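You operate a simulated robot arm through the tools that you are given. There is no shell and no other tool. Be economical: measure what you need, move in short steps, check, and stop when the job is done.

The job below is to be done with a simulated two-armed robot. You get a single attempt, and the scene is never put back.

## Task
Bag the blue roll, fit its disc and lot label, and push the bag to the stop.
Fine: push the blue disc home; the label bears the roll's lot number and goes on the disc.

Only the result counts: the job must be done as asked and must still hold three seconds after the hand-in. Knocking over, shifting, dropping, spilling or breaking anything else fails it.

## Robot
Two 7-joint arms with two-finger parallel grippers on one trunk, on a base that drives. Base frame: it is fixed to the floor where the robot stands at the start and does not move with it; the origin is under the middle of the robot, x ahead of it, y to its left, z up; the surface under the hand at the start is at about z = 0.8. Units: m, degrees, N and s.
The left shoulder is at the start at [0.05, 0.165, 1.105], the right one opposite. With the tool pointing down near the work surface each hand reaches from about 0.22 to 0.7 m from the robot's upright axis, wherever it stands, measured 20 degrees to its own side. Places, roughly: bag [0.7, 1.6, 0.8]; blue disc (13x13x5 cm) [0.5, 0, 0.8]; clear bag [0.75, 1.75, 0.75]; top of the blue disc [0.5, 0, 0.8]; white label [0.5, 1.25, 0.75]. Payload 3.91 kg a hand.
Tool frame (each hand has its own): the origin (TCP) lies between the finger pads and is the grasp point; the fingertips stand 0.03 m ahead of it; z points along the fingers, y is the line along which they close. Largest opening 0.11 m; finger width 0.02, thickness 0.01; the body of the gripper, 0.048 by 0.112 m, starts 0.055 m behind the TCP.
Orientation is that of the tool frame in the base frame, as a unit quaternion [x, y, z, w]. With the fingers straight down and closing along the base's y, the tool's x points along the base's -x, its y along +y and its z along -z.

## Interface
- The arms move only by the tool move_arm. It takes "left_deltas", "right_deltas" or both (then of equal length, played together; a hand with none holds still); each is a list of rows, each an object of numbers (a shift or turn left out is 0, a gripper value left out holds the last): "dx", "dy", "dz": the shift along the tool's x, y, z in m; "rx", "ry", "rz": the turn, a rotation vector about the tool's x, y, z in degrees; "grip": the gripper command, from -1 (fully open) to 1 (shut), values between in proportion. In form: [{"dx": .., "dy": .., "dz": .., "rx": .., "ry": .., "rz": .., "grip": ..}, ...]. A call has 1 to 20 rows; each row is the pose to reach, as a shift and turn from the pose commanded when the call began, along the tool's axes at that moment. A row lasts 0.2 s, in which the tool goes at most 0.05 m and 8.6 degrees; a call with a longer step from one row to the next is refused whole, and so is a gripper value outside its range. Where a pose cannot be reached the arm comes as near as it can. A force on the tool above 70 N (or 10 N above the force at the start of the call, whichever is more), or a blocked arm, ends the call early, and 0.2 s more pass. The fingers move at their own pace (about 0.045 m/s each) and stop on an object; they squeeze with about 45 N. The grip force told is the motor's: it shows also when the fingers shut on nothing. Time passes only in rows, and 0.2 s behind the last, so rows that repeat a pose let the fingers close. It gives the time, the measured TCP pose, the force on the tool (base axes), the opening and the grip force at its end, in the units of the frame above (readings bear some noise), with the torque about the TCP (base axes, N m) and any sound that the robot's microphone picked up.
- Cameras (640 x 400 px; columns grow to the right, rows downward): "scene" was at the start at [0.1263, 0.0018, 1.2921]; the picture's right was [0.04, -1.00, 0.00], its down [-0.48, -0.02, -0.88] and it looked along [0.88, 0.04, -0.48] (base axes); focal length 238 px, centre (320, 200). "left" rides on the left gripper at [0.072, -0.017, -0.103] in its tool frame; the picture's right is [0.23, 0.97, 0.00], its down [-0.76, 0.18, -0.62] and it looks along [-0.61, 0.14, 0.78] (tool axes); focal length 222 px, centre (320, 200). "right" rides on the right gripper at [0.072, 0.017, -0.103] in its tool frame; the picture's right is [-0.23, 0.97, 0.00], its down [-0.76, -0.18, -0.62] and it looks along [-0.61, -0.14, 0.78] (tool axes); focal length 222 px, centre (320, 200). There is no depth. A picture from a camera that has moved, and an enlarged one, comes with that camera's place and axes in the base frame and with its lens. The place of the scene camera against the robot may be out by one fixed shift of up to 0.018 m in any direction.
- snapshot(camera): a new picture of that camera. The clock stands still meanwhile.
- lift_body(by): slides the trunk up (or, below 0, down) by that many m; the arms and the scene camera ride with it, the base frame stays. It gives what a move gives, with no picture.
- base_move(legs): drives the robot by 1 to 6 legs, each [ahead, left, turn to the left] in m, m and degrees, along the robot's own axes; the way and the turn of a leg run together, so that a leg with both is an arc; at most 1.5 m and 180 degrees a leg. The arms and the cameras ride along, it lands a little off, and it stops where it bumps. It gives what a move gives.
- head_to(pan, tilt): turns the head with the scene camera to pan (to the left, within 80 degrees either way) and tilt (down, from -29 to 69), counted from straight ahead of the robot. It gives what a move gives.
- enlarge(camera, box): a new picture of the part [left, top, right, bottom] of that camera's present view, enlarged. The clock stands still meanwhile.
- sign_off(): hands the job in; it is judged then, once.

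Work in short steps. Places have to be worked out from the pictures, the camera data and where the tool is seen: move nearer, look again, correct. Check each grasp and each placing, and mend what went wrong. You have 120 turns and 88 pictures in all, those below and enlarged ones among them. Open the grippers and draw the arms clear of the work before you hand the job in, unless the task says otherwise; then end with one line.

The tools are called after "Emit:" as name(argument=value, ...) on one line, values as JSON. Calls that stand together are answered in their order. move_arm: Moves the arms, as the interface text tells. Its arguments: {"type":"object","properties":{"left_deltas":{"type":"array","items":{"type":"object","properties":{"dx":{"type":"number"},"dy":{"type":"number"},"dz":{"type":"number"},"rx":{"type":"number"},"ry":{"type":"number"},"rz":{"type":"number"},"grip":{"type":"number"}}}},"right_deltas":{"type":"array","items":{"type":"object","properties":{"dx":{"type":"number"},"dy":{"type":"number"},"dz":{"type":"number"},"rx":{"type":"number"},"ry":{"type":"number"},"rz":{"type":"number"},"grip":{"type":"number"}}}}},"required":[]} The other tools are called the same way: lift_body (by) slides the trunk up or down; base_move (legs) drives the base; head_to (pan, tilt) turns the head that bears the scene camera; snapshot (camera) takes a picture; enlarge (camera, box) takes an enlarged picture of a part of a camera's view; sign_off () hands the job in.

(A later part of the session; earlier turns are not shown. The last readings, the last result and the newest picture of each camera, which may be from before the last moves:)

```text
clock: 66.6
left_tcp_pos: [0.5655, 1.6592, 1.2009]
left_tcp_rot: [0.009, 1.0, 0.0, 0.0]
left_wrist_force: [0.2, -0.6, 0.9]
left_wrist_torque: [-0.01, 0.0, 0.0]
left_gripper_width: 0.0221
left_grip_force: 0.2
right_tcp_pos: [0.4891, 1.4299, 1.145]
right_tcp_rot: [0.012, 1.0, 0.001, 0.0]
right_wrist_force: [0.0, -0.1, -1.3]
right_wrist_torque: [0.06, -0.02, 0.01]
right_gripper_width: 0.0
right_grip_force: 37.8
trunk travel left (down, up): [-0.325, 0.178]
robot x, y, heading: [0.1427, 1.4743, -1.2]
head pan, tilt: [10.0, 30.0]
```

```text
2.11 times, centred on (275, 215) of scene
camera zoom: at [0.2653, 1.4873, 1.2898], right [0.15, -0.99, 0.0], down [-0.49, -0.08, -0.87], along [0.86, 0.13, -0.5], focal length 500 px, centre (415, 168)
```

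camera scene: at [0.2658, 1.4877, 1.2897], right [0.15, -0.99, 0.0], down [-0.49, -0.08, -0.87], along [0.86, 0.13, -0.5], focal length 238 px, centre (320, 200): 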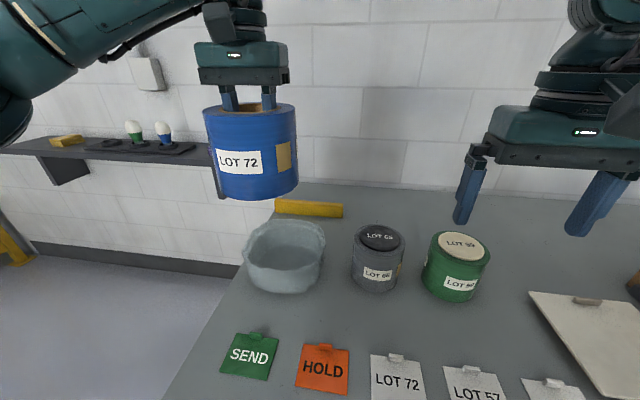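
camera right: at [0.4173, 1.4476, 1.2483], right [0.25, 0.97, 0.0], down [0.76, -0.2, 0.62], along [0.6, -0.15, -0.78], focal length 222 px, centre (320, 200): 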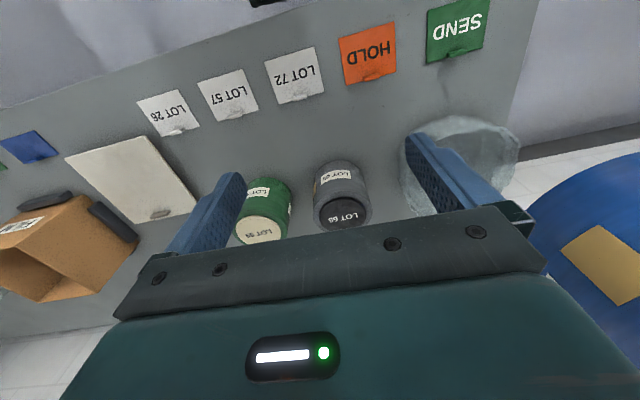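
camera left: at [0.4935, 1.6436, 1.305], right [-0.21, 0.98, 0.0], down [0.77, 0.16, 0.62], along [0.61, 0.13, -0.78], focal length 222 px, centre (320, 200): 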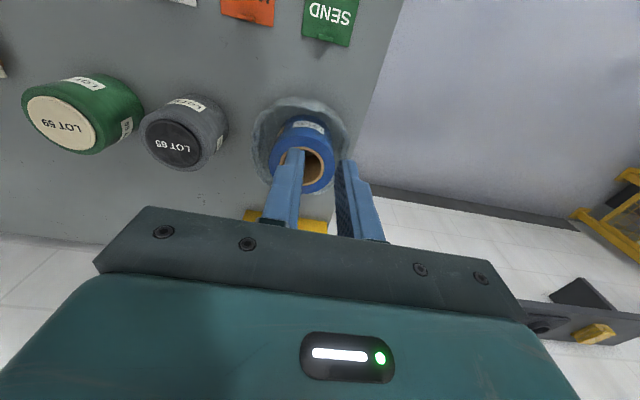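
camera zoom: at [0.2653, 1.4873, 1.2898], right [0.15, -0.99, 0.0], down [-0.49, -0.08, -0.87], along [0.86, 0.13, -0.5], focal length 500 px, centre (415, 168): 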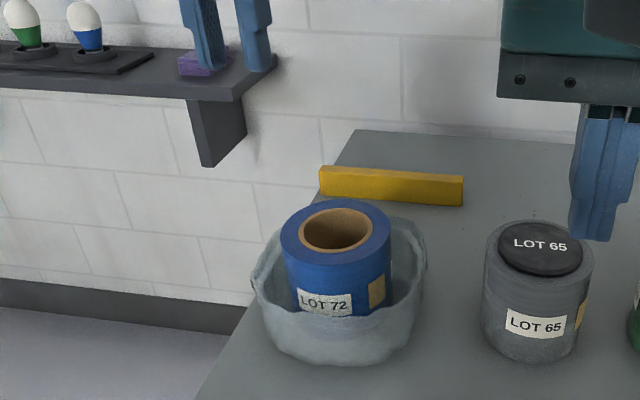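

The roll (LOT 72) is in the bag with its axis at (0.718, 1.656), top z≈0.93. Now I drive back for the blue disc.

Emit:
base_move(legs=[[0, -0.8, 1.2], [0, -0.83, 0]])

Emit:
head_to(pan=10, tilt=50)

Emit:
snapshot(camera="scene")

Emit:
snapshot(camera="left")

```text
clock: 81.4
left_tcp_pos: [0.5398, 0.0301, 1.2002]
left_tcp_rot: [0.0, 1.0, 0.001, 0.0]
left_wrist_force: [-0.3, -0.3, -0.1]
left_wrist_torque: [-0.04, -0.01, 0.02]
left_gripper_width: 0.0222
left_grip_force: 0.1
right_tcp_pos: [0.4677, -0.1996, 1.1445]
right_tcp_rot: [0.001, 1.0, 0.001, 0.0]
right_wrist_force: [-0.6, 0.2, 0.4]
right_wrist_torque: [0.06, 0.04, 0.02]
right_gripper_width: 0.0
right_grip_force: 37.8
trunk travel left (down, up): [-0.325, 0.178]
robot x, y, heading: [0.1181, -0.164, -0.1]
head pan, tilt: [10.0, 30.0]
```

```text
clock: 82.2
left_tcp_pos: [0.5392, 0.0315, 1.2004]
left_tcp_rot: [0.0, 1.0, 0.0, 0.0]
left_wrist_force: [0.4, 0.5, -0.5]
left_wrist_torque: [-0.02, -0.01, -0.05]
left_gripper_width: 0.0222
left_grip_force: 0.1
right_tcp_pos: [0.4678, -0.2, 1.1453]
right_tcp_rot: [0.0, 1.0, 0.001, 0.0]
right_wrist_force: [-0.9, -0.2, -0.6]
right_wrist_torque: [0.0, 0.0, -0.01]
right_gripper_width: 0.0
right_grip_force: 38.2
trunk travel left (down, up): [-0.325, 0.178]
robot x, y, heading: [0.1135, -0.1609, 0.1]
head pan, tilt: [10.0, 50.0]
```

```text
54 pictures are left
camera scene: at [0.229, -0.1495, 1.2604], right [0.17, -0.98, 0.0], down [-0.75, -0.13, -0.64], along [0.63, 0.11, -0.77], focal length 238 px, centre (320, 200)
```

scene: 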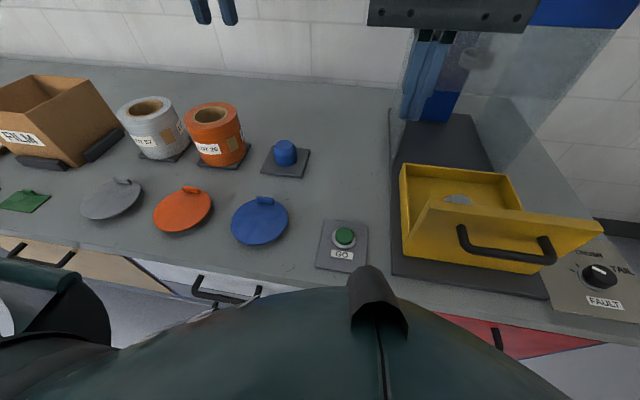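

```text
53 pictures are left
camera left: at [0.4677, 0.0139, 1.305], right [-0.23, 0.97, 0.0], down [0.76, 0.18, 0.62], along [0.61, 0.14, -0.78], focal length 222 px, centre (320, 200)
```

left: 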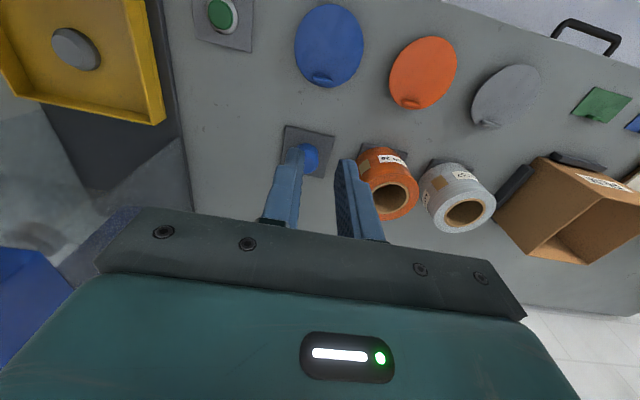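

The disc's centre is ≈(0.496, 0.037), its tab ≈(0.545, 0.036) running along y. I turn the left hand 90° so it closes along x, and descend to z≈1.0 above the tab for a closer look.

Emit:
move_arm(left_deltas=[{"rz": 8.5, "grip": 0.1}, {"rz": 17, "dz": 0.02}, {"rz": 25.5, "dz": 0.04}, {"rz": 34, "dz": 0.06}, {"rz": 42.5, "dz": 0.08}, {"rz": 51, "dz": 0.1}, {"rz": 59.5, "dz": 0.12}, {"rz": 68, "dz": 0.14}, {"rz": 76.5, "dz": 0.16}, {"rz": 85, "dz": 0.18, "dx": -0.003, "dy": 0.003}, {"rz": 90, "dz": 0.2, "dx": -0.006, "dy": 0.005}, {"rz": 90, "dz": 0.2, "dx": -0.006, "dy": 0.005}])

Emit:
snapshot(camera="left")

Emit:
enlarge(camera="scene", box=[180, 120, 340, 260])

```text
clock: 84.8
left_tcp_pos: [0.4245, -0.033, 1.0229]
left_tcp_rot: [0.692, 0.722, 0.004, 0.0]
left_wrist_force: [0.1, -0.2, -0.4]
left_wrist_torque: [-0.03, 0.0, -0.01]
left_gripper_width: 0.0493
left_grip_force: 0.0
left hand out of reach, approached as far as the arm can: row 7, 8, 9, 10, 11, 12
right_tcp_pos: [0.4683, -0.199, 1.1444]
right_tcp_rot: [0.001, 1.0, 0.001, 0.001]
right_wrist_force: [0.1, 0.6, -0.5]
right_wrist_torque: [0.02, 0.02, -0.04]
right_gripper_width: 0.0
right_grip_force: 37.6
trunk travel left (down, up): [-0.325, 0.178]
robot x, y, heading: [0.1162, -0.1623, -0.1]
head pan, tilt: [10.0, 50.0]
```

```text
52 pictures are left
camera left: at [0.4041, 0.0379, 1.1279], right [0.96, 0.27, 0.01], down [0.21, -0.76, 0.62], along [0.17, -0.6, -0.78], focal length 222 px, centre (320, 200)
```

left: 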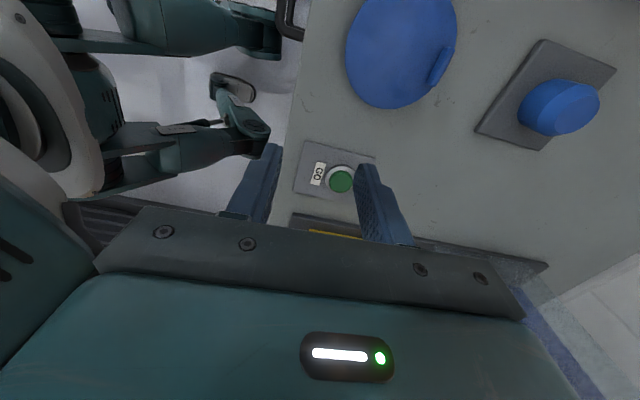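

```text
2.86 times, centred on (260, 190) of scene
camera zoom: at [0.229, -0.1492, 1.2603], right [0.17, -0.98, 0.0], down [-0.75, -0.13, -0.64], along [0.63, 0.11, -0.77], focal length 679 px, centre (491, 229)
```

zoom: 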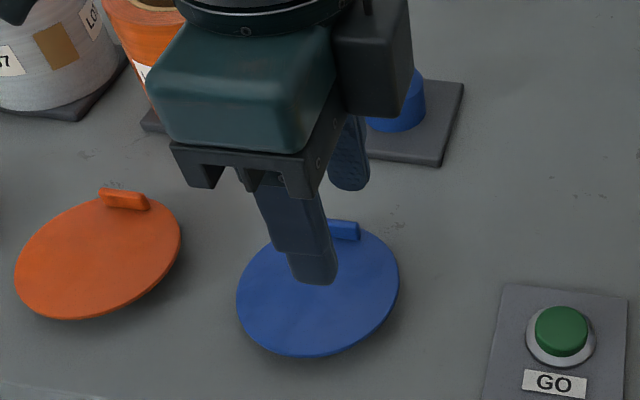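

Turning +90° ran the arm into its limits. I turn the other way (to −90°) instead, a bit higher.

Emit:
move_arm(left_deltas=[{"rz": -8.5, "dz": -0.02}, {"rz": -17, "dz": -0.04}, {"rz": -25.5, "dz": -0.05}, {"rz": -34, "dz": -0.05}, {"rz": -42.5, "dz": -0.05}, {"rz": -51, "dz": -0.05}, {"rz": -59.5, "dz": -0.05}, {"rz": -68, "dz": -0.05}, {"rz": -76.5, "dz": -0.05}, {"rz": -85, "dz": -0.05}, {"rz": -93.5, "dz": -0.05}, {"rz": -102, "dz": -0.05}, {"rz": -110.5, "dz": -0.05}, {"rz": -119, "dz": -0.05}, {"rz": -127.5, "dz": -0.05}, {"rz": -136, "dz": -0.05}, {"rz": -144.5, "dz": -0.05}, {"rz": -153, "dz": -0.05}, {"rz": -161.5, "dz": -0.05}, {"rz": -170, "dz": -0.05}])

```text
clock: 89.0
left_tcp_pos: [0.4226, -0.0357, 1.0763]
left_tcp_rot: [-0.644, 0.765, 0.0, 0.0]
left_wrist_force: [0.2, -1.2, 0.2]
left_wrist_torque: [0.01, -0.01, 0.01]
left_gripper_width: 0.0496
left_grip_force: 0.1
right_tcp_pos: [0.4675, -0.2003, 1.1449]
right_tcp_rot: [0.001, 1.0, 0.0, -0.001]
right_wrist_force: [-0.8, 0.2, -0.4]
right_wrist_torque: [-0.01, 0.02, 0.0]
right_gripper_width: 0.0001
right_grip_force: 38.0
trunk travel left (down, up): [-0.325, 0.178]
robot x, y, heading: [0.1184, -0.162, -0.1]
head pan, tilt: [10.0, 50.0]
```

The −90° direction works. I finish the turn and move over the tab at (0.545, 0.036).

Emit:
move_arm(left_deltas=[{"rz": -5, "dx": -0.02, "dy": -0.023}, {"rz": -9.5, "dx": -0.04, "dy": -0.046}, {"rz": -9.5, "dx": -0.06, "dy": -0.07}, {"rz": -9.5, "dx": -0.08, "dy": -0.09}, {"rz": -9.5, "dx": -0.092, "dy": -0.1077, "dz": 0.02}, {"rz": -9.5, "dx": -0.092, "dy": -0.1077, "dz": 0.05}, {"rz": -9.5, "dx": -0.092, "dy": -0.1077, "dz": 0.05}])

Emit:
snapshot(camera="left")

Emit:
enlarge(camera="scene", box=[180, 80, 340, 260])

```text
clock: 90.6
left_tcp_pos: [0.5441, 0.0384, 1.0241]
left_tcp_rot: [-0.704, 0.71, 0.0, 0.0]
left_wrist_force: [0.4, -0.5, 0.2]
left_wrist_torque: [0.01, 0.01, 0.02]
left_gripper_width: 0.0495
left_grip_force: 0.1
right_tcp_pos: [0.4675, -0.2005, 1.1453]
right_tcp_rot: [0.001, 1.0, 0.001, 0.0]
right_wrist_force: [-0.7, -0.4, 0.4]
right_wrist_torque: [0.0, 0.03, 0.0]
right_gripper_width: 0.0002
right_grip_force: 38.2
trunk travel left (down, up): [-0.325, 0.178]
robot x, y, heading: [0.1177, -0.1619, -0.0]
head pan, tilt: [10.0, 50.0]
```

```text
50 pictures are left
camera left: at [0.5614, -0.0348, 1.1285], right [-0.98, -0.22, 0.0], down [-0.17, 0.76, 0.62], along [-0.14, 0.61, -0.78], focal length 222 px, centre (320, 200)
```

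left: 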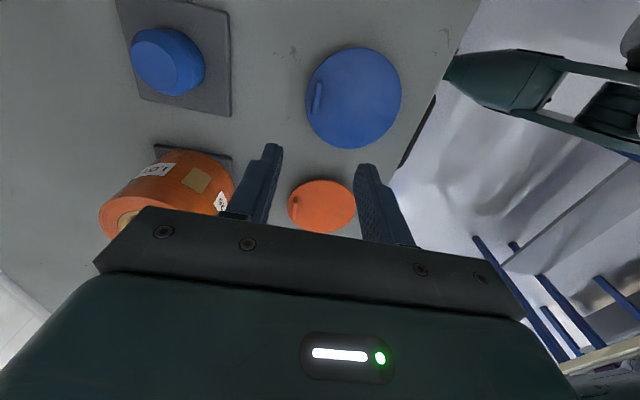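

```text
2.22 times, centred on (260, 170) of scene
camera zoom: at [0.229, -0.1496, 1.2603], right [0.17, -0.98, 0.0], down [-0.75, -0.13, -0.64], along [0.63, 0.11, -0.77], focal length 528 px, centre (453, 267)
```

zoom: 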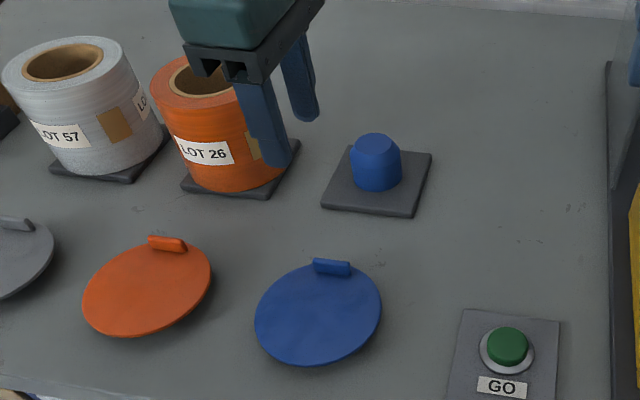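

Triangulation puts the tab at ≈(0.547, 0.039) with its top around z≈0.85 (disc stands on a plug). I lower to z≈0.91 and look again.

Emit:
move_arm(left_deltas=[{"dz": 0.04, "dy": -0.001}, {"dz": 0.08, "dy": -0.003}, {"dz": 0.115, "dy": -0.003}, {"dz": 0.115, "dy": -0.003}])

Emit:
snapshot(camera="left")

Emit:
enlarge(camera="scene", box=[200, 130, 320, 250])

```text
clock: 91.6
left_tcp_pos: [0.5487, 0.037, 0.9099]
left_tcp_rot: [-0.704, 0.711, 0.0, 0.001]
left_wrist_force: [0.0, 0.0, 0.5]
left_wrist_torque: [0.0, -0.03, 0.03]
left_gripper_width: 0.0496
left_grip_force: 0.1
right_tcp_pos: [0.4683, -0.2003, 1.1443]
right_tcp_rot: [0.001, 1.0, 0.0, 0.0]
right_wrist_force: [0.4, -0.4, -1.0]
right_wrist_torque: [0.0, 0.01, -0.03]
right_gripper_width: 0.0
right_grip_force: 37.8
trunk travel left (down, up): [-0.325, 0.178]
robot x, y, heading: [0.1184, -0.1578, 0.0]
head pan, tilt: [10.0, 50.0]
```

```text
48 pictures are left
camera left: at [0.5651, -0.0357, 1.0137], right [-0.98, -0.22, 0.0], down [-0.17, 0.76, 0.62], along [-0.14, 0.61, -0.78], focal length 222 px, centre (320, 200)
```

left: 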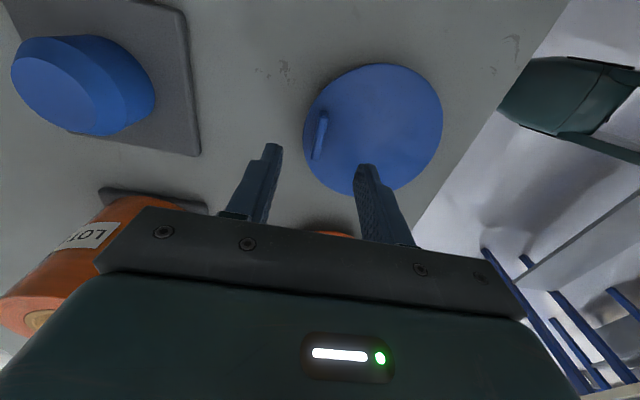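

```text
3.33 times, centred on (260, 190) of scene
camera zoom: at [0.229, -0.1496, 1.2603], right [0.17, -0.98, 0.0], down [-0.75, -0.13, -0.64], along [0.63, 0.11, -0.77], focal length 792 px, centre (520, 233)
```

zoom: 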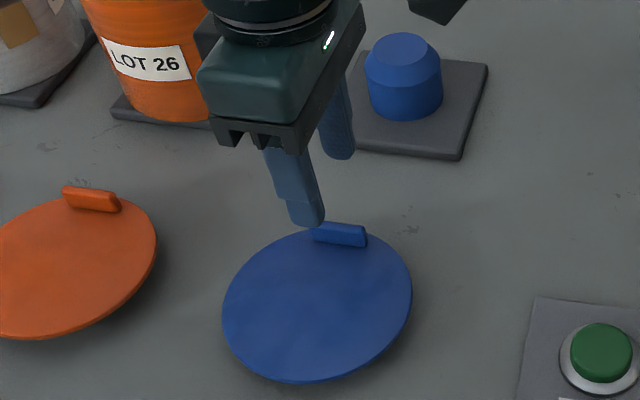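

Tab is centred at about (0.548, 0.0375), along y, right under the fingers. I lower so the tips straddle the tab, watching for contact.

Emit:
move_arm(left_deltas=[{"dz": 0.02}, {"dz": 0.035}, {"dz": 0.045}, {"dz": 0.05}, {"dz": 0.05}])

Emit:
snapshot(camera="left")

Emit:
enlarge(camera="scene", box=[220, 160, 300, 240])

```text
clock: 92.8
left_tcp_pos: [0.5475, 0.0369, 0.8603]
left_tcp_rot: [-0.704, 0.71, 0.0, 0.0]
left_wrist_force: [0.8, -0.1, -0.1]
left_wrist_torque: [0.0, 0.03, 0.0]
left_gripper_width: 0.0495
left_grip_force: 0.1
right_tcp_pos: [0.4674, -0.199, 1.144]
right_tcp_rot: [0.002, 1.0, 0.001, 0.0]
right_wrist_force: [-0.1, 0.4, -0.4]
right_wrist_torque: [0.01, 0.02, -0.01]
right_gripper_width: 0.0
right_grip_force: 37.3
trunk travel left (down, up): [-0.325, 0.178]
robot x, y, heading: [0.1156, -0.1609, -0.3]
head pan, tilt: [10.0, 50.0]
```

```text
46 pictures are left
camera left: at [0.5647, -0.0364, 0.9646], right [-0.98, -0.22, 0.0], down [-0.17, 0.76, 0.62], along [-0.14, 0.61, -0.78], focal length 222 px, centre (320, 200)
```

left: 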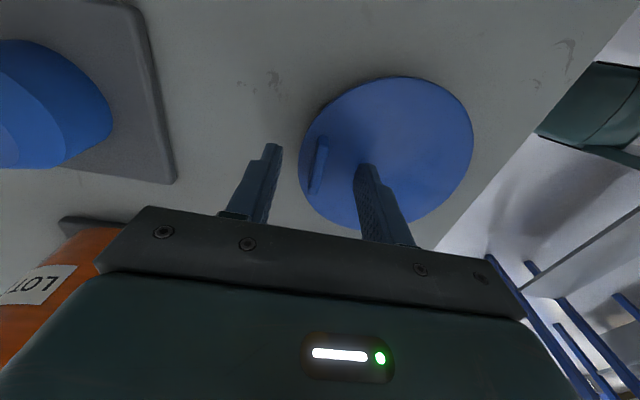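

```text
5.00 times, centred on (260, 200) of scene
camera zoom: at [0.229, -0.1495, 1.2603], right [0.17, -0.98, 0.0], down [-0.75, -0.13, -0.64], along [0.63, 0.11, -0.77], focal length 1188 px, centre (620, 200)
```

zoom: 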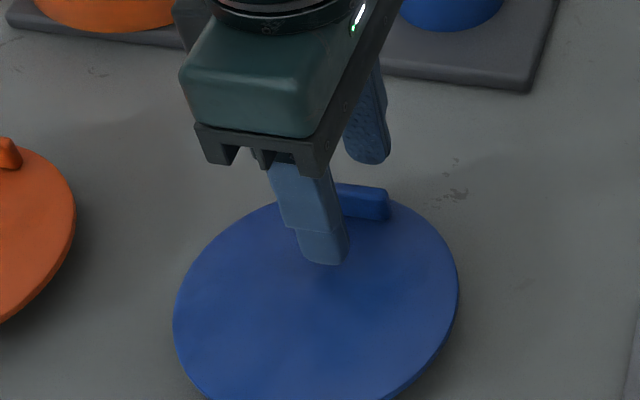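

Tab centre triangulates to z≈0.835; tips are at 0.830. I go a little lower in small steps to get a fuller bite, then see the force.

Emit:
move_arm(left_deltas=[{"dz": 0.003, "dx": 0.003, "dy": -0.001}, {"dz": 0.006, "dx": 0.003, "dy": -0.001}, {"dz": 0.006, "dx": 0.003, "dy": -0.001}])

```text
clock: 93.6
left_tcp_pos: [0.5487, 0.0325, 0.854]
left_tcp_rot: [-0.704, 0.711, 0.0, 0.001]
left_wrist_force: [-0.2, 0.2, 0.0]
left_wrist_torque: [-0.02, 0.01, 0.0]
left_gripper_width: 0.0496
left_grip_force: 0.2
right_tcp_pos: [0.4673, -0.1989, 1.1451]
right_tcp_rot: [0.001, 1.0, 0.002, 0.0]
right_wrist_force: [-0.5, 0.0, -0.4]
right_wrist_torque: [-0.03, 0.02, -0.02]
right_gripper_width: 0.0
right_grip_force: 37.6
trunk travel left (down, up): [-0.325, 0.178]
robot x, y, heading: [0.1162, -0.1601, 0.2]
head pan, tilt: [10.0, 50.0]
```

No contact yet; another 5 mm, then close on the tab.

Emit:
move_arm(left_deltas=[{"dz": 0.003}, {"dz": 0.005}, {"dz": 0.005}, {"dz": 0.005, "grip": 1}, {"dz": 0.005, "grip": 1}, {"dz": 0.005, "grip": 1}, {"dz": 0.005, "grip": 1}])

Emit:
snapshot(camera="left")

```text
clock: 95.2
left_tcp_pos: [0.5515, 0.0323, 0.8527]
left_tcp_rot: [-0.705, 0.709, -0.006, 0.002]
left_wrist_force: [11.6, -3.2, 31.0]
left_wrist_torque: [0.01, 0.34, -0.01]
left_gripper_width: 0.0069
left_grip_force: 44.8
right_tcp_pos: [0.4667, -0.2009, 1.1449]
right_tcp_rot: [0.002, 1.0, 0.001, 0.001]
right_wrist_force: [0.2, -0.3, -0.3]
right_wrist_torque: [0.0, 0.01, 0.0]
right_gripper_width: 0.0
right_grip_force: 37.6
trunk travel left (down, up): [-0.325, 0.178]
robot x, y, heading: [0.1208, -0.1619, -0.2]
head pan, tilt: [10.0, 50.0]
```

```text
44 pictures are left
camera left: at [0.5673, -0.0401, 0.958], right [-0.98, -0.22, -0.01], down [-0.18, 0.76, 0.62], along [-0.13, 0.6, -0.79], focal length 222 px, centre (320, 200)
```

left: 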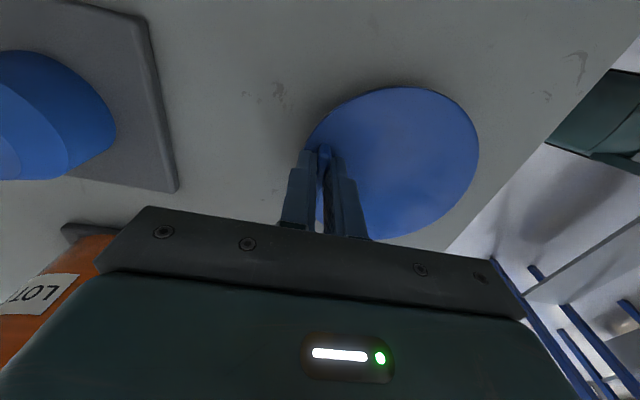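

Gripped the tab (7 mm thick, 45 N), tips on the disc's surface (z≈0.823). I relieve the pressure and lift.

Emit:
move_arm(left_deltas=[{"dz": -0.005}, {"dz": -0.015}, {"dz": -0.035}, {"dz": -0.06}, {"dz": -0.085}, {"dz": -0.11}, {"dz": -0.11}])

Emit:
snapshot(camera="left")

Emit:
enlarge(camera="scene", box=[180, 100, 340, 260])

```text
clock: 96.8
left_tcp_pos: [0.5485, 0.033, 0.9606]
left_tcp_rot: [-0.704, 0.71, 0.0, 0.0]
left_wrist_force: [0.5, 0.5, -0.5]
left_wrist_torque: [0.01, -0.03, -0.02]
left_gripper_width: 0.007
left_grip_force: 45.1
right_tcp_pos: [0.4681, -0.2, 1.1441]
right_tcp_rot: [0.0, 1.0, 0.001, 0.0]
right_wrist_force: [-0.7, -0.4, -1.4]
right_wrist_torque: [0.02, 0.0, 0.01]
right_gripper_width: 0.0001
right_grip_force: 37.7
trunk travel left (down, up): [-0.325, 0.178]
robot x, y, heading: [0.1182, -0.1625, 0.4]
head pan, tilt: [10.0, 50.0]
```

```text
43 pictures are left
camera left: at [0.5661, -0.0392, 1.0646], right [-0.98, -0.22, 0.0], down [-0.17, 0.76, 0.62], along [-0.14, 0.61, -0.78], focal length 222 px, centre (320, 200)
```

left: 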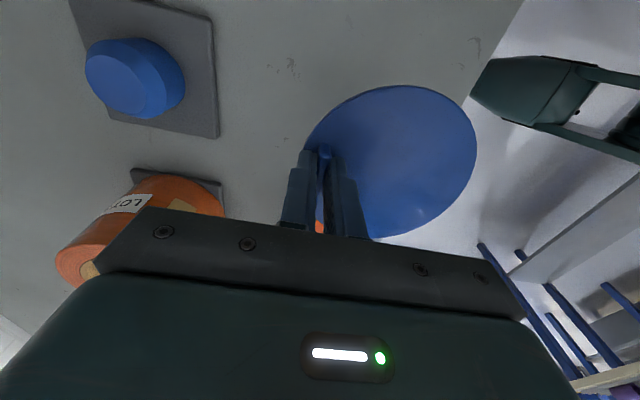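

```text
2.50 times, centred on (260, 180) of scene
camera zoom: at [0.2291, -0.1494, 1.2603], right [0.17, -0.98, 0.0], down [-0.75, -0.13, -0.64], along [0.63, 0.11, -0.77], focal length 594 px, centre (470, 250)
```

zoom: 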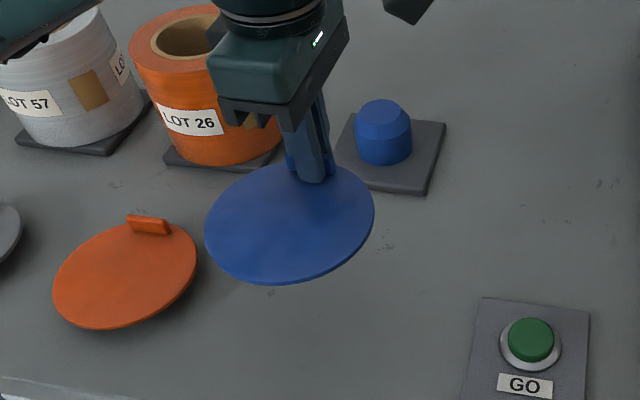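

Disc held level; its centre is ≈47 mm toward the robot from the TCP. I raise it and drive to the bag.

Emit:
move_arm(left_deltas=[{"dz": -0.03}, {"dz": -0.06}, {"dz": -0.09}, {"dz": -0.12}, {"dz": -0.15}, {"dz": -0.18}, {"dz": -0.21}, {"dz": -0.21}])

Emit:
base_move(legs=[[0, 0.8, 0], [0.03, 0.82, 0]])

Emit:
head_to(pan=10, tilt=35)

Emit:
snapshot(camera="scene")

```text
clock: 98.6
left_tcp_pos: [0.5483, 0.0328, 1.1703]
left_tcp_rot: [-0.703, 0.711, 0.0, -0.001]
left_wrist_force: [0.2, 0.5, -1.2]
left_wrist_torque: [-0.03, -0.03, -0.01]
left_gripper_width: 0.007
left_grip_force: 45.3
right_tcp_pos: [0.4678, -0.1999, 1.1445]
right_tcp_rot: [0.002, 1.0, 0.001, 0.0]
right_wrist_force: [0.0, -0.3, -0.4]
right_wrist_torque: [-0.02, 0.0, -0.03]
right_gripper_width: 0.0
right_grip_force: 37.7
trunk travel left (down, up): [-0.325, 0.178]
robot x, y, heading: [0.1177, -0.1627, -0.1]
head pan, tilt: [10.0, 50.0]
```

```text
clock: 113.1
left_tcp_pos: [0.5466, 1.6504, 1.1709]
left_tcp_rot: [0.715, -0.699, 0.0, 0.0]
left_wrist_force: [1.1, 0.0, -1.4]
left_wrist_torque: [0.01, -0.07, -0.02]
left_gripper_width: 0.007
left_grip_force: 45.0
right_tcp_pos: [0.4729, 1.4149, 1.1455]
right_tcp_rot: [-0.014, 1.0, 0.001, 0.0]
right_wrist_force: [0.2, 0.1, 0.0]
right_wrist_torque: [-0.01, 0.01, 0.02]
right_gripper_width: 0.0
right_grip_force: 37.4
trunk travel left (down, up): [-0.325, 0.178]
robot x, y, heading: [0.1228, 1.4411, 1.7]
head pan, tilt: [10.0, 50.0]
```

```text
clock: 113.8
left_tcp_pos: [0.5469, 1.65, 1.1706]
left_tcp_rot: [0.715, -0.699, -0.001, 0.0]
left_wrist_force: [-0.3, 0.2, -1.7]
left_wrist_torque: [-0.02, -0.05, 0.01]
left_gripper_width: 0.0069
left_grip_force: 45.0
right_tcp_pos: [0.4731, 1.4163, 1.1442]
right_tcp_rot: [-0.014, 1.0, 0.001, 0.0]
right_wrist_force: [-0.1, 0.4, -0.4]
right_wrist_torque: [0.02, 0.04, -0.04]
right_gripper_width: 0.0
right_grip_force: 37.6
trunk travel left (down, up): [-0.325, 0.178]
robot x, y, heading: [0.1187, 1.4456, 1.8]
head pan, tilt: [10.0, 35.0]
```

```text
41 pictures are left
camera scene: at [0.2441, 1.4606, 1.282], right [0.2, -0.98, 0.0], down [-0.56, -0.12, -0.82], along [0.8, 0.17, -0.57], focal length 238 px, centre (320, 200)
```

scene: 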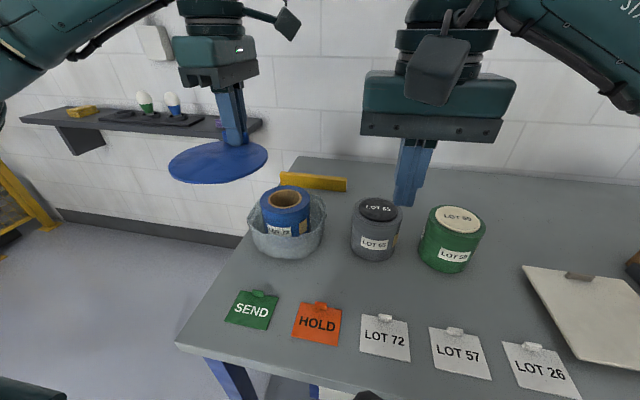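

I step the base 5 cm ahead and straighten the heading so that the placing pose is comfortably in reach.

Emit:
base_move(legs=[[0.05, 0.02, -1.8]])

```text
clock: 114.9
left_tcp_pos: [0.5861, 1.653, 1.1688]
left_tcp_rot: [-0.705, 0.709, 0.001, -0.001]
left_wrist_force: [0.2, -1.5, -0.6]
left_wrist_torque: [0.02, -0.1, 0.02]
left_gripper_width: 0.0073
left_grip_force: 44.7
right_tcp_pos: [0.5038, 1.4216, 1.1438]
right_tcp_rot: [0.002, 1.0, 0.001, 0.0]
right_wrist_force: [0.1, -0.3, 0.3]
right_wrist_torque: [0.01, -0.01, 0.01]
right_gripper_width: 0.0
right_grip_force: 38.1
trunk travel left (down, up): [-0.325, 0.178]
robot x, y, heading: [0.1569, 1.4602, -0.2]
head pan, tilt: [10.0, 35.0]
stopped in leg 1: the robot was blocked; the commanded pose is now the measured one
```

The base touched the bench at x≈0.157; I back off 1 cm and check the scene is undisturbed.

Emit:
base_move(legs=[[-0.012, 0, 0]])

Emit:
snapshot(camera="scene")

```text
clock: 115.6
left_tcp_pos: [0.5741, 1.6546, 1.1695]
left_tcp_rot: [-0.705, 0.709, 0.001, -0.001]
left_wrist_force: [0.1, -0.1, -1.7]
left_wrist_torque: [0.0, -0.07, 0.0]
left_gripper_width: 0.0067
left_grip_force: 44.7
right_tcp_pos: [0.4924, 1.4214, 1.1438]
right_tcp_rot: [0.002, 1.0, -0.001, -0.001]
right_wrist_force: [-0.5, 0.0, -0.4]
right_wrist_torque: [0.04, -0.03, 0.0]
right_gripper_width: 0.0
right_grip_force: 37.8
trunk travel left (down, up): [-0.325, 0.178]
robot x, y, heading: [0.141, 1.4631, -0.1]
head pan, tilt: [10.0, 35.0]
```

```text
40 pictures are left
camera scene: at [0.2649, 1.4741, 1.2821], right [0.17, -0.99, 0.0], down [-0.56, -0.1, -0.82], along [0.81, 0.14, -0.57], focal length 238 px, centre (320, 200)
```

scene: 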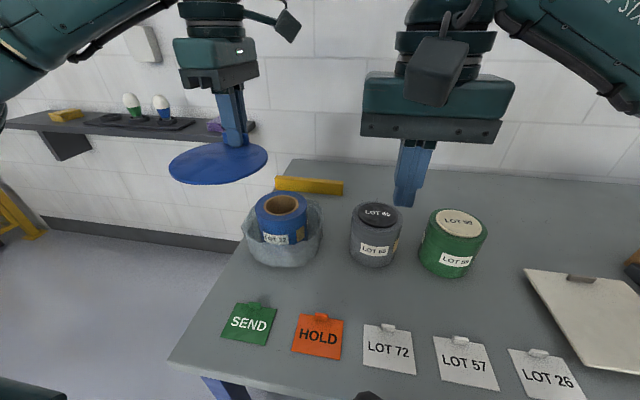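

All undisturbed. I bring the disc above the roll, TCP to (0.765, 1.652, 1.03), and look.

Emit:
move_arm(left_deltas=[{"dy": -0.035}, {"dy": -0.07}, {"dy": -0.105, "dz": 0.01}, {"dy": -0.14, "dz": 0.03}, {"dy": -0.17, "dz": 0.06}, {"dy": -0.1915, "dx": 0.002, "dz": 0.09}, {"dy": -0.1915, "dx": 0.002, "dz": 0.12}, {"dy": -0.1915, "dx": 0.002, "dz": 0.139}, {"dy": -0.1915, "dx": 0.002, "dz": 0.139}])

Emit:
snapshot(camera="left")

Emit:
enlarge(camera="scene", box=[180, 120, 370, 290])

Emit:
enlarge(camera="right", box=[300, 40, 640, 260])

```text
clock: 117.6
left_tcp_pos: [0.7652, 1.6493, 1.029]
left_tcp_rot: [-0.705, 0.71, 0.001, -0.001]
left_wrist_force: [0.1, 0.3, -0.9]
left_wrist_torque: [0.0, 0.0, -0.02]
left_gripper_width: 0.0069
left_grip_force: 44.7
right_tcp_pos: [0.4943, 1.4223, 1.1429]
right_tcp_rot: [0.003, 1.0, 0.0, 0.0]
right_wrist_force: [0.1, -0.1, 1.0]
right_wrist_torque: [0.01, -0.02, 0.02]
right_gripper_width: 0.0
right_grip_force: 38.2
trunk travel left (down, up): [-0.325, 0.178]
robot x, y, heading: [0.1449, 1.4607, -0.3]
head pan, tilt: [10.0, 35.0]
```

```text
39 pictures are left
camera left: at [0.783, 1.5774, 1.1336], right [-0.98, -0.22, 0.0], down [-0.17, 0.76, 0.62], along [-0.14, 0.61, -0.78], focal length 222 px, centre (320, 200)
```

left: 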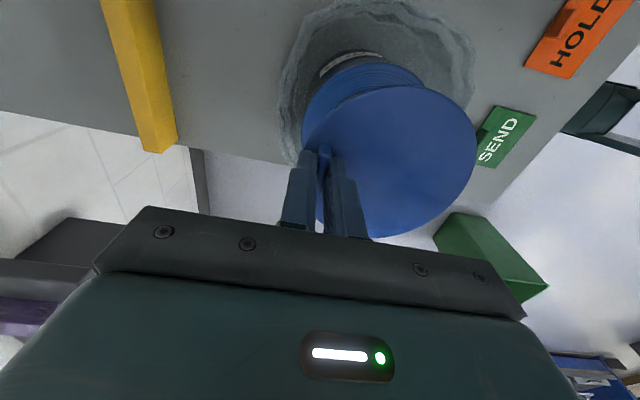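

```text
2.35 times, centred on (275, 205) of scene
camera zoom: at [0.2656, 1.4741, 1.2821], right [0.17, -0.99, 0.0], down [-0.56, -0.1, -0.82], along [0.81, 0.14, -0.57], focal length 559 px, centre (426, 188)
```

zoom: 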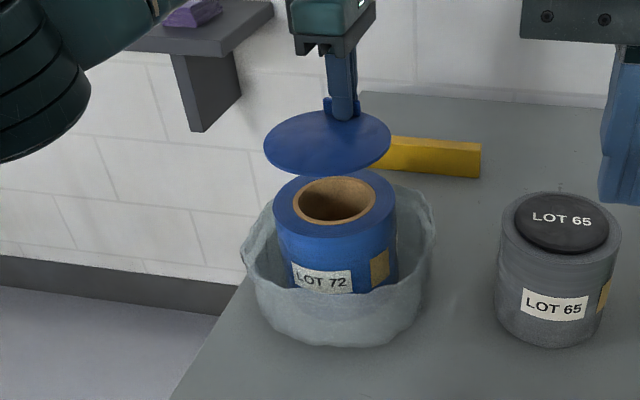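

```text
1.82 times, centred on (470, 150) of right
camera zoom: at [0.4211, 1.4376, 1.2477], right [0.23, 0.97, 0.0], down [0.76, -0.18, 0.62], along [0.6, -0.14, -0.78], focal length 404 px, centre (47, 291)
```

zoom: 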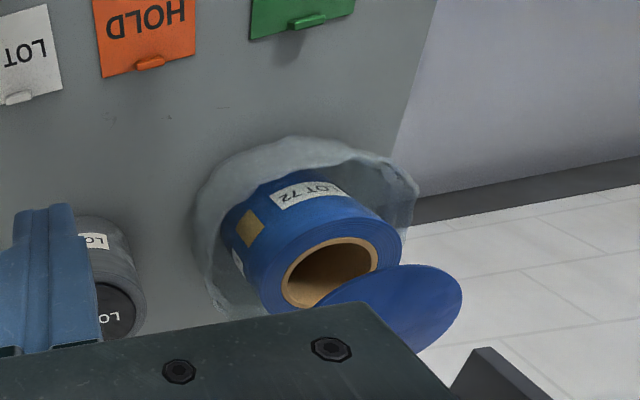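

Scene rays put disc centre at (0.729, 1.6555) and hole at (0.727, 1.653): aligned within a few mm. I lower until the plug is just above the roll and re-check.

Emit:
move_arm(left_deltas=[{"dz": 0.015}, {"dz": 0.03}, {"dz": 0.04}, {"dz": 0.04}])

Emit:
enlarge(camera="scene", box=[220, 150, 330, 250])

Emit:
enlarge(camera="right", box=[380, 90, 560, 220])

```text
clock: 118.6
left_tcp_pos: [0.7661, 1.6504, 0.9882]
left_tcp_rot: [-0.705, 0.709, 0.002, -0.002]
left_wrist_force: [0.2, 0.1, -0.3]
left_wrist_torque: [0.01, -0.07, 0.03]
left_gripper_width: 0.0071
left_grip_force: 45.7
right_tcp_pos: [0.494, 1.4219, 1.1434]
right_tcp_rot: [0.003, 1.0, 0.0, -0.001]
right_wrist_force: [0.0, 0.6, -0.3]
right_wrist_torque: [-0.04, 0.0, -0.01]
right_gripper_width: 0.0001
right_grip_force: 37.7
trunk travel left (down, up): [-0.325, 0.178]
robot x, y, heading: [0.1399, 1.4618, 0.1]
head pan, tilt: [10.0, 35.0]
```

```text
4.00 times, centred on (275, 200) of scene
camera zoom: at [0.2656, 1.4741, 1.282], right [0.17, -0.99, 0.0], down [-0.57, -0.1, -0.82], along [0.81, 0.14, -0.57], focal length 950 px, centre (500, 200)
```

zoom: 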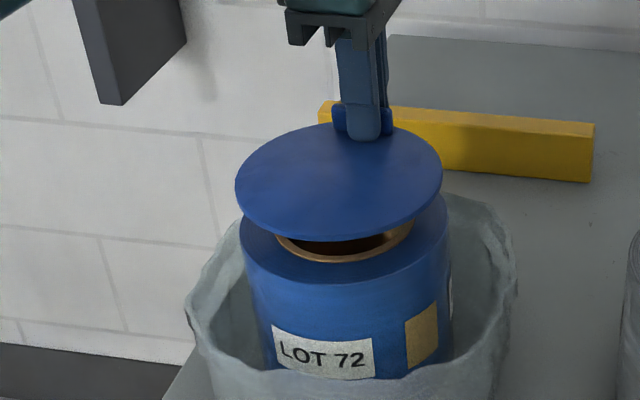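

```text
3.08 times, centred on (470, 155) of right
camera zoom: at [0.4212, 1.4376, 1.2477], right [0.23, 0.97, 0.0], down [0.76, -0.18, 0.62], along [0.6, -0.14, -0.78], focal length 684 px, centre (-142, 338)
```

zoom: 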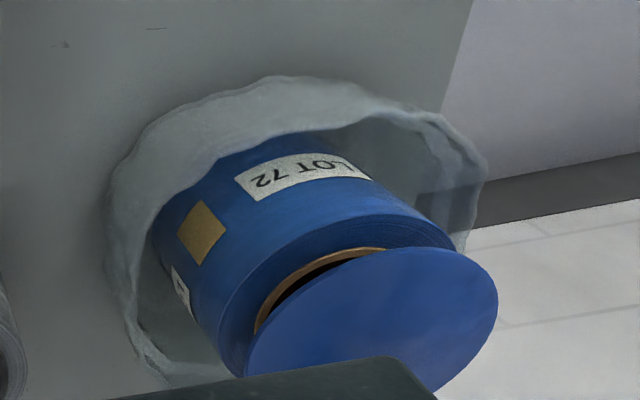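

Predicted projection after lowering matches the roll's top (col 344 vs 345, front edge ~286 vs ~286). I lower slowly into the core.

Emit:
move_arm(left_deltas=[{"dz": 0.004}, {"dz": 0.008}, {"dz": 0.012}, {"dz": 0.016}, {"dz": 0.016}])

```text
clock: 119.8
left_tcp_pos: [0.7679, 1.6509, 0.974]
left_tcp_rot: [-0.705, 0.709, 0.001, -0.001]
left_wrist_force: [0.3, 0.3, -1.4]
left_wrist_torque: [0.02, -0.09, 0.03]
left_gripper_width: 0.007
left_grip_force: 45.7
right_tcp_pos: [0.4937, 1.4214, 1.1438]
right_tcp_rot: [0.002, 1.0, -0.001, 0.0]
right_wrist_force: [0.2, 0.7, 0.3]
right_wrist_torque: [0.03, 0.0, 0.02]
right_gripper_width: 0.0001
right_grip_force: 37.6
trunk travel left (down, up): [-0.325, 0.178]
robot x, y, heading: [0.1418, 1.4656, -0.2]
head pan, tilt: [10.0, 35.0]
```

Possibly entering, no force yet. I nudge x back 2 mm and lower further.

Emit:
move_arm(left_deltas=[{"dy": 0.002, "dz": 0.003}, {"dy": 0.002, "dz": 0.006}, {"dy": 0.002, "dz": 0.009}, {"dy": 0.002, "dz": 0.012}, {"dy": 0.002, "dz": 0.012}])

Emit:
enlarge(camera="scene", box=[220, 150, 330, 250])

Emit:
enlarge(camera="right", box=[380, 90, 560, 220])

```text
clock: 121.0
left_tcp_pos: [0.7628, 1.6494, 0.9616]
left_tcp_rot: [-0.705, 0.71, 0.001, -0.001]
left_wrist_force: [2.5, 0.0, 8.3]
left_wrist_torque: [0.04, 0.2, -0.05]
left_gripper_width: 0.0069
left_grip_force: 45.0
right_tcp_pos: [0.4936, 1.4214, 1.1446]
right_tcp_rot: [0.003, 1.0, 0.0, -0.001]
right_wrist_force: [0.1, -0.1, -0.5]
right_wrist_torque: [0.0, -0.03, 0.0]
right_gripper_width: 0.0
right_grip_force: 37.9
trunk travel left (down, up): [-0.325, 0.178]
robot x, y, heading: [0.1416, 1.4614, -0.2]
head pan, tilt: [10.0, 35.0]
```

```text
4.00 times, centred on (275, 200) of scene
camera zoom: at [0.2651, 1.4739, 1.2822], right [0.17, -0.99, 0.0], down [-0.56, -0.1, -0.82], along [0.81, 0.14, -0.57], focal length 950 px, centre (500, 200)
```

zoom: 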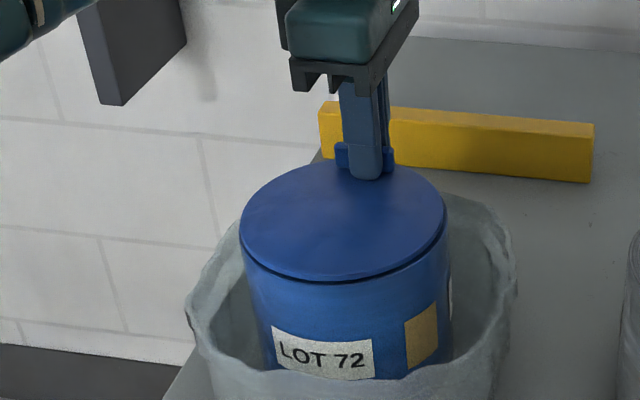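

```text
3.08 times, centred on (470, 155) of right
camera zoom: at [0.4207, 1.4374, 1.248], right [0.23, 0.97, 0.0], down [0.76, -0.18, 0.62], along [0.61, -0.14, -0.78], focal length 684 px, centre (-142, 338)
```

zoom: 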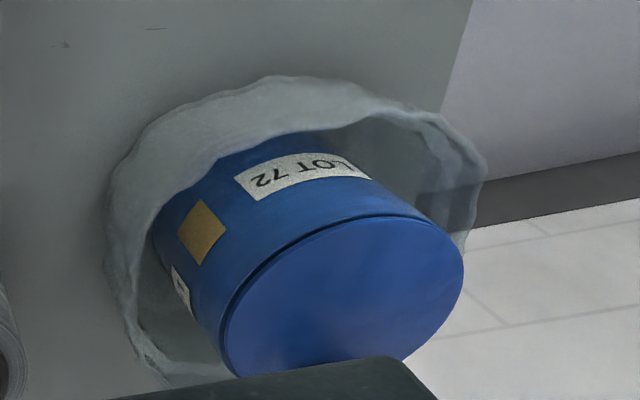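

The plug is in; a tiny gap remains and there's 8 N. I press down a few mm more while held.

Emit:
move_arm(left_deltas=[{"dz": 0.003}, {"dz": 0.006}, {"dz": 0.006}])

```text
clock: 121.8
left_tcp_pos: [0.762, 1.6497, 0.9612]
left_tcp_rot: [-0.704, 0.71, -0.003, 0.002]
left_wrist_force: [10.5, 1.1, 33.0]
left_wrist_torque: [0.18, 0.63, -0.08]
left_gripper_width: 0.0075
left_grip_force: 45.0
right_tcp_pos: [0.4924, 1.4208, 1.1452]
right_tcp_rot: [0.002, 1.0, 0.002, 0.0]
right_wrist_force: [0.4, 0.5, 0.2]
right_wrist_torque: [-0.04, 0.02, 0.01]
right_gripper_width: 0.0
right_grip_force: 37.9
trunk travel left (down, up): [-0.325, 0.178]
robot x, y, heading: [0.1456, 1.463, -0.1]
head pan, tilt: [10.0, 35.0]
```

It resists at 33 N pushed off-centre. I ease, open, lift off, and then press at the disc's centre with shut fingers.

Emit:
move_arm(left_deltas=[{"dz": -0.004}, {"dz": -0.006}, {"dz": -0.006, "grip": 0.4}, {"dz": -0.006, "grip": 0.4}, {"dz": -0.03, "grip": 0.4}, {"dz": -0.05, "grip": 0.6}, {"dz": -0.05, "dy": 0.025, "grip": 1}, {"dz": -0.05, "dy": 0.047, "dx": -0.005}, {"dz": -0.05, "dy": 0.047, "dx": -0.005}, {"dz": -0.05, "dy": 0.047, "dx": -0.005}])

Emit:
enlarge(camera="scene", box=[220, 150, 330, 250])

```text
clock: 124.0
left_tcp_pos: [0.7151, 1.6554, 1.0064]
left_tcp_rot: [-0.705, 0.709, 0.001, -0.001]
left_wrist_force: [-0.2, 1.1, -0.4]
left_wrist_torque: [0.05, 0.02, 0.01]
left_gripper_width: 0.0
left_grip_force: 37.5
right_tcp_pos: [0.493, 1.4208, 1.143]
right_tcp_rot: [0.003, 1.0, -0.001, -0.001]
right_wrist_force: [-0.7, 1.0, -0.1]
right_wrist_torque: [-0.01, -0.02, -0.02]
right_gripper_width: 0.0
right_grip_force: 37.7
trunk travel left (down, up): [-0.325, 0.178]
robot x, y, heading: [0.1441, 1.4598, -0.2]
head pan, tilt: [10.0, 35.0]
```

```text
4.00 times, centred on (275, 200) of scene
camera zoom: at [0.2656, 1.4742, 1.2821], right [0.17, -0.99, 0.0], down [-0.56, -0.1, -0.82], along [0.81, 0.14, -0.57], focal length 950 px, centre (500, 200)
```

zoom: 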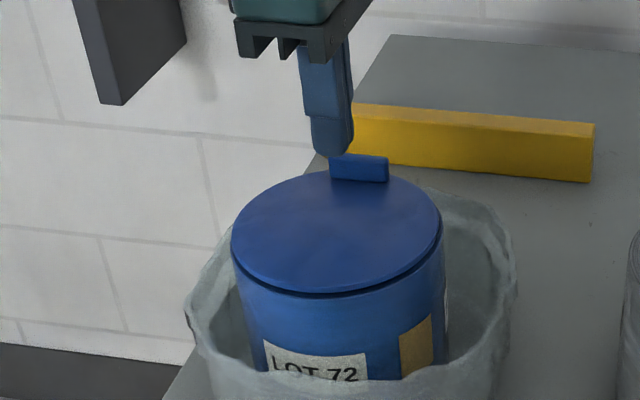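

The roll slid ~1 cm toward the robot inside the bag; disc centre is now ≈(0.705, 1.657). I press there with shut fingers, stepwise.

Emit:
move_arm(left_deltas=[{"dy": 0.01, "dz": 0.01}, {"dy": 0.01, "dz": 0.03}, {"dy": 0.01, "dz": 0.042}, {"dy": 0.01, "dz": 0.047}, {"dy": 0.01, "dz": 0.05}, {"dy": 0.01, "dz": 0.05}])

```text
clock: 125.4
left_tcp_pos: [0.7062, 1.6558, 0.9615]
left_tcp_rot: [-0.704, 0.71, -0.005, 0.002]
left_wrist_force: [-0.7, 3.5, 35.4]
left_wrist_torque: [0.16, 0.1, 0.03]
left_gripper_width: 0.0002
left_grip_force: 38.1
right_tcp_pos: [0.4906, 1.4213, 1.1463]
right_tcp_rot: [0.004, 1.0, 0.001, 0.001]
right_wrist_force: [0.7, 0.4, -0.1]
right_wrist_torque: [0.0, -0.01, 0.02]
right_gripper_width: 0.0
right_grip_force: 37.9
trunk travel left (down, up): [-0.325, 0.178]
robot x, y, heading: [0.1442, 1.4585, -0.3]
head pan, tilt: [10.0, 35.0]
```

35 N at z=0.9615. I push harder in 2 mm steps, up to about 65 N, listening for a click.

Emit:
move_arm(left_deltas=[{"dz": 0.002}, {"dz": 0.004}, {"dz": 0.005}, {"dz": 0.005}])

Emit:
enlarge(camera="scene", box=[220, 150, 330, 250])

```text
clock: 126.4
left_tcp_pos: [0.7054, 1.6555, 0.9613]
left_tcp_rot: [-0.706, 0.708, -0.008, 0.004]
left_wrist_force: [0.1, 8.6, 52.0]
left_wrist_torque: [0.39, 0.11, -0.03]
left_gripper_width: 0.0
left_grip_force: 38.4
right_tcp_pos: [0.4903, 1.4209, 1.1454]
right_tcp_rot: [0.003, 1.0, 0.001, 0.002]
right_wrist_force: [-0.3, -0.6, 0.7]
right_wrist_torque: [0.0, 0.01, 0.03]
right_gripper_width: 0.0
right_grip_force: 37.8
trunk travel left (down, up): [-0.325, 0.178]
robot x, y, heading: [0.1455, 1.462, 0.1]
head pan, tilt: [10.0, 35.0]
```

```text
4.00 times, centred on (275, 200) of scene
camera zoom: at [0.2609, 1.4734, 1.2828], right [0.17, -0.99, 0.0], down [-0.56, -0.1, -0.82], along [0.81, 0.14, -0.57], focal length 950 px, centre (500, 200)
```

zoom: 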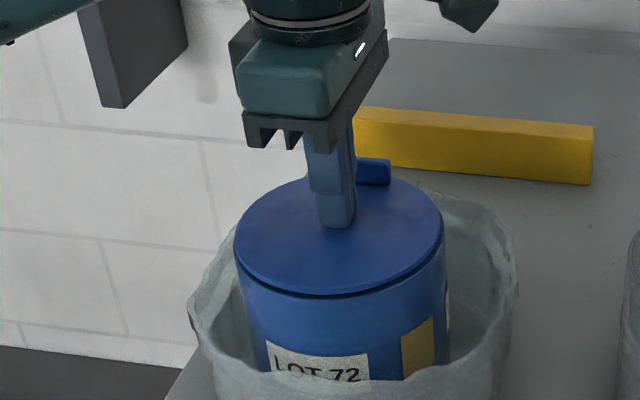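

Rigid at z=0.9613 from 8 N through 52 N, which suggests it is seated. One firmer push up to the 70 N stop to be sure.

Emit:
move_arm(left_deltas=[{"dz": 0.003}, {"dz": 0.006}, {"dz": 0.009}, {"dz": 0.011}])

```text
clock: 127.1
left_tcp_pos: [0.7086, 1.6548, 0.9612]
left_tcp_rot: [-0.705, 0.709, -0.015, 0.006]
left_wrist_force: [-4.2, 1.6, 24.9]
left_wrist_torque: [0.11, 0.3, -0.04]
left_gripper_width: 0.0
left_grip_force: 37.4
right_tcp_pos: [0.4917, 1.4216, 1.1441]
right_tcp_rot: [0.002, 1.0, 0.001, 0.0]
right_wrist_force: [0.6, 0.1, -0.1]
right_wrist_torque: [0.03, 0.02, -0.01]
right_gripper_width: 0.0
right_grip_force: 37.8
trunk travel left (down, up): [-0.325, 0.178]
robot x, y, heading: [0.1442, 1.4583, -0.3]
head pan, tilt: [10.0, 35.0]
stopped in row 3 (left hand): the force on the tool passed its limit at 72 N (the readings are from after the stop); the commanded pose is now the measured one
```

Held 72 N without moving: the disc is home. I lift the hand away and inspect.

Emit:
move_arm(left_deltas=[{"dz": -0.03}, {"dz": -0.07}, {"dz": -0.11}, {"dz": -0.15}, {"dz": -0.19}, {"dz": -0.2, "dy": 0.04}, {"dz": -0.2, "dy": 0.08}, {"dz": -0.2, "dy": 0.12}, {"dz": -0.2, "dy": 0.15}, {"dz": -0.2, "dy": 0.15}])

Emit:
enlarge(camera="scene", box=[210, 150, 340, 260])

Emit:
enlarge(camera="right", box=[360, 80, 560, 230])

```text
clock: 129.3
left_tcp_pos: [0.5557, 1.6578, 1.1528]
left_tcp_rot: [-0.705, 0.709, -0.01, 0.004]
left_wrist_force: [0.2, 1.0, -0.1]
left_wrist_torque: [0.02, 0.0, -0.02]
left_gripper_width: 0.0
left_grip_force: 38.0
right_tcp_pos: [0.4938, 1.4218, 1.1436]
right_tcp_rot: [0.002, 1.0, 0.0, -0.001]
right_wrist_force: [-0.3, 1.0, -0.3]
right_wrist_torque: [0.01, 0.0, -0.02]
right_gripper_width: 0.0
right_grip_force: 37.6
trunk travel left (down, up): [-0.325, 0.178]
robot x, y, heading: [0.1442, 1.4641, -0.1]
head pan, tilt: [10.0, 35.0]
```

```text
3.64 times, centred on (275, 205) of scene
camera zoom: at [0.2657, 1.4742, 1.282], right [0.17, -0.99, 0.0], down [-0.57, -0.1, -0.82], along [0.81, 0.14, -0.57], focal length 864 px, centre (484, 182)
```

zoom: 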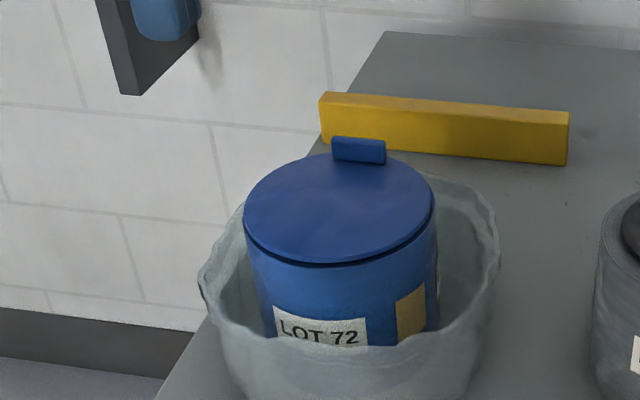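

```text
2.67 times, centred on (460, 155) of right
camera zoom: at [0.4212, 1.4377, 1.2477], right [0.23, 0.97, 0.0], down [0.76, -0.18, 0.62], along [0.6, -0.14, -0.78], focal length 592 px, centre (-53, 320)
```

zoom: 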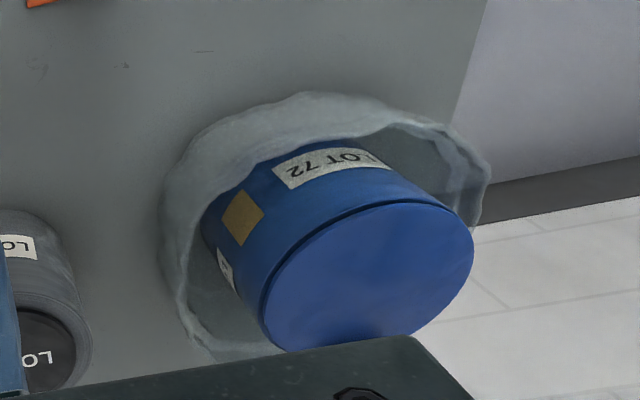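

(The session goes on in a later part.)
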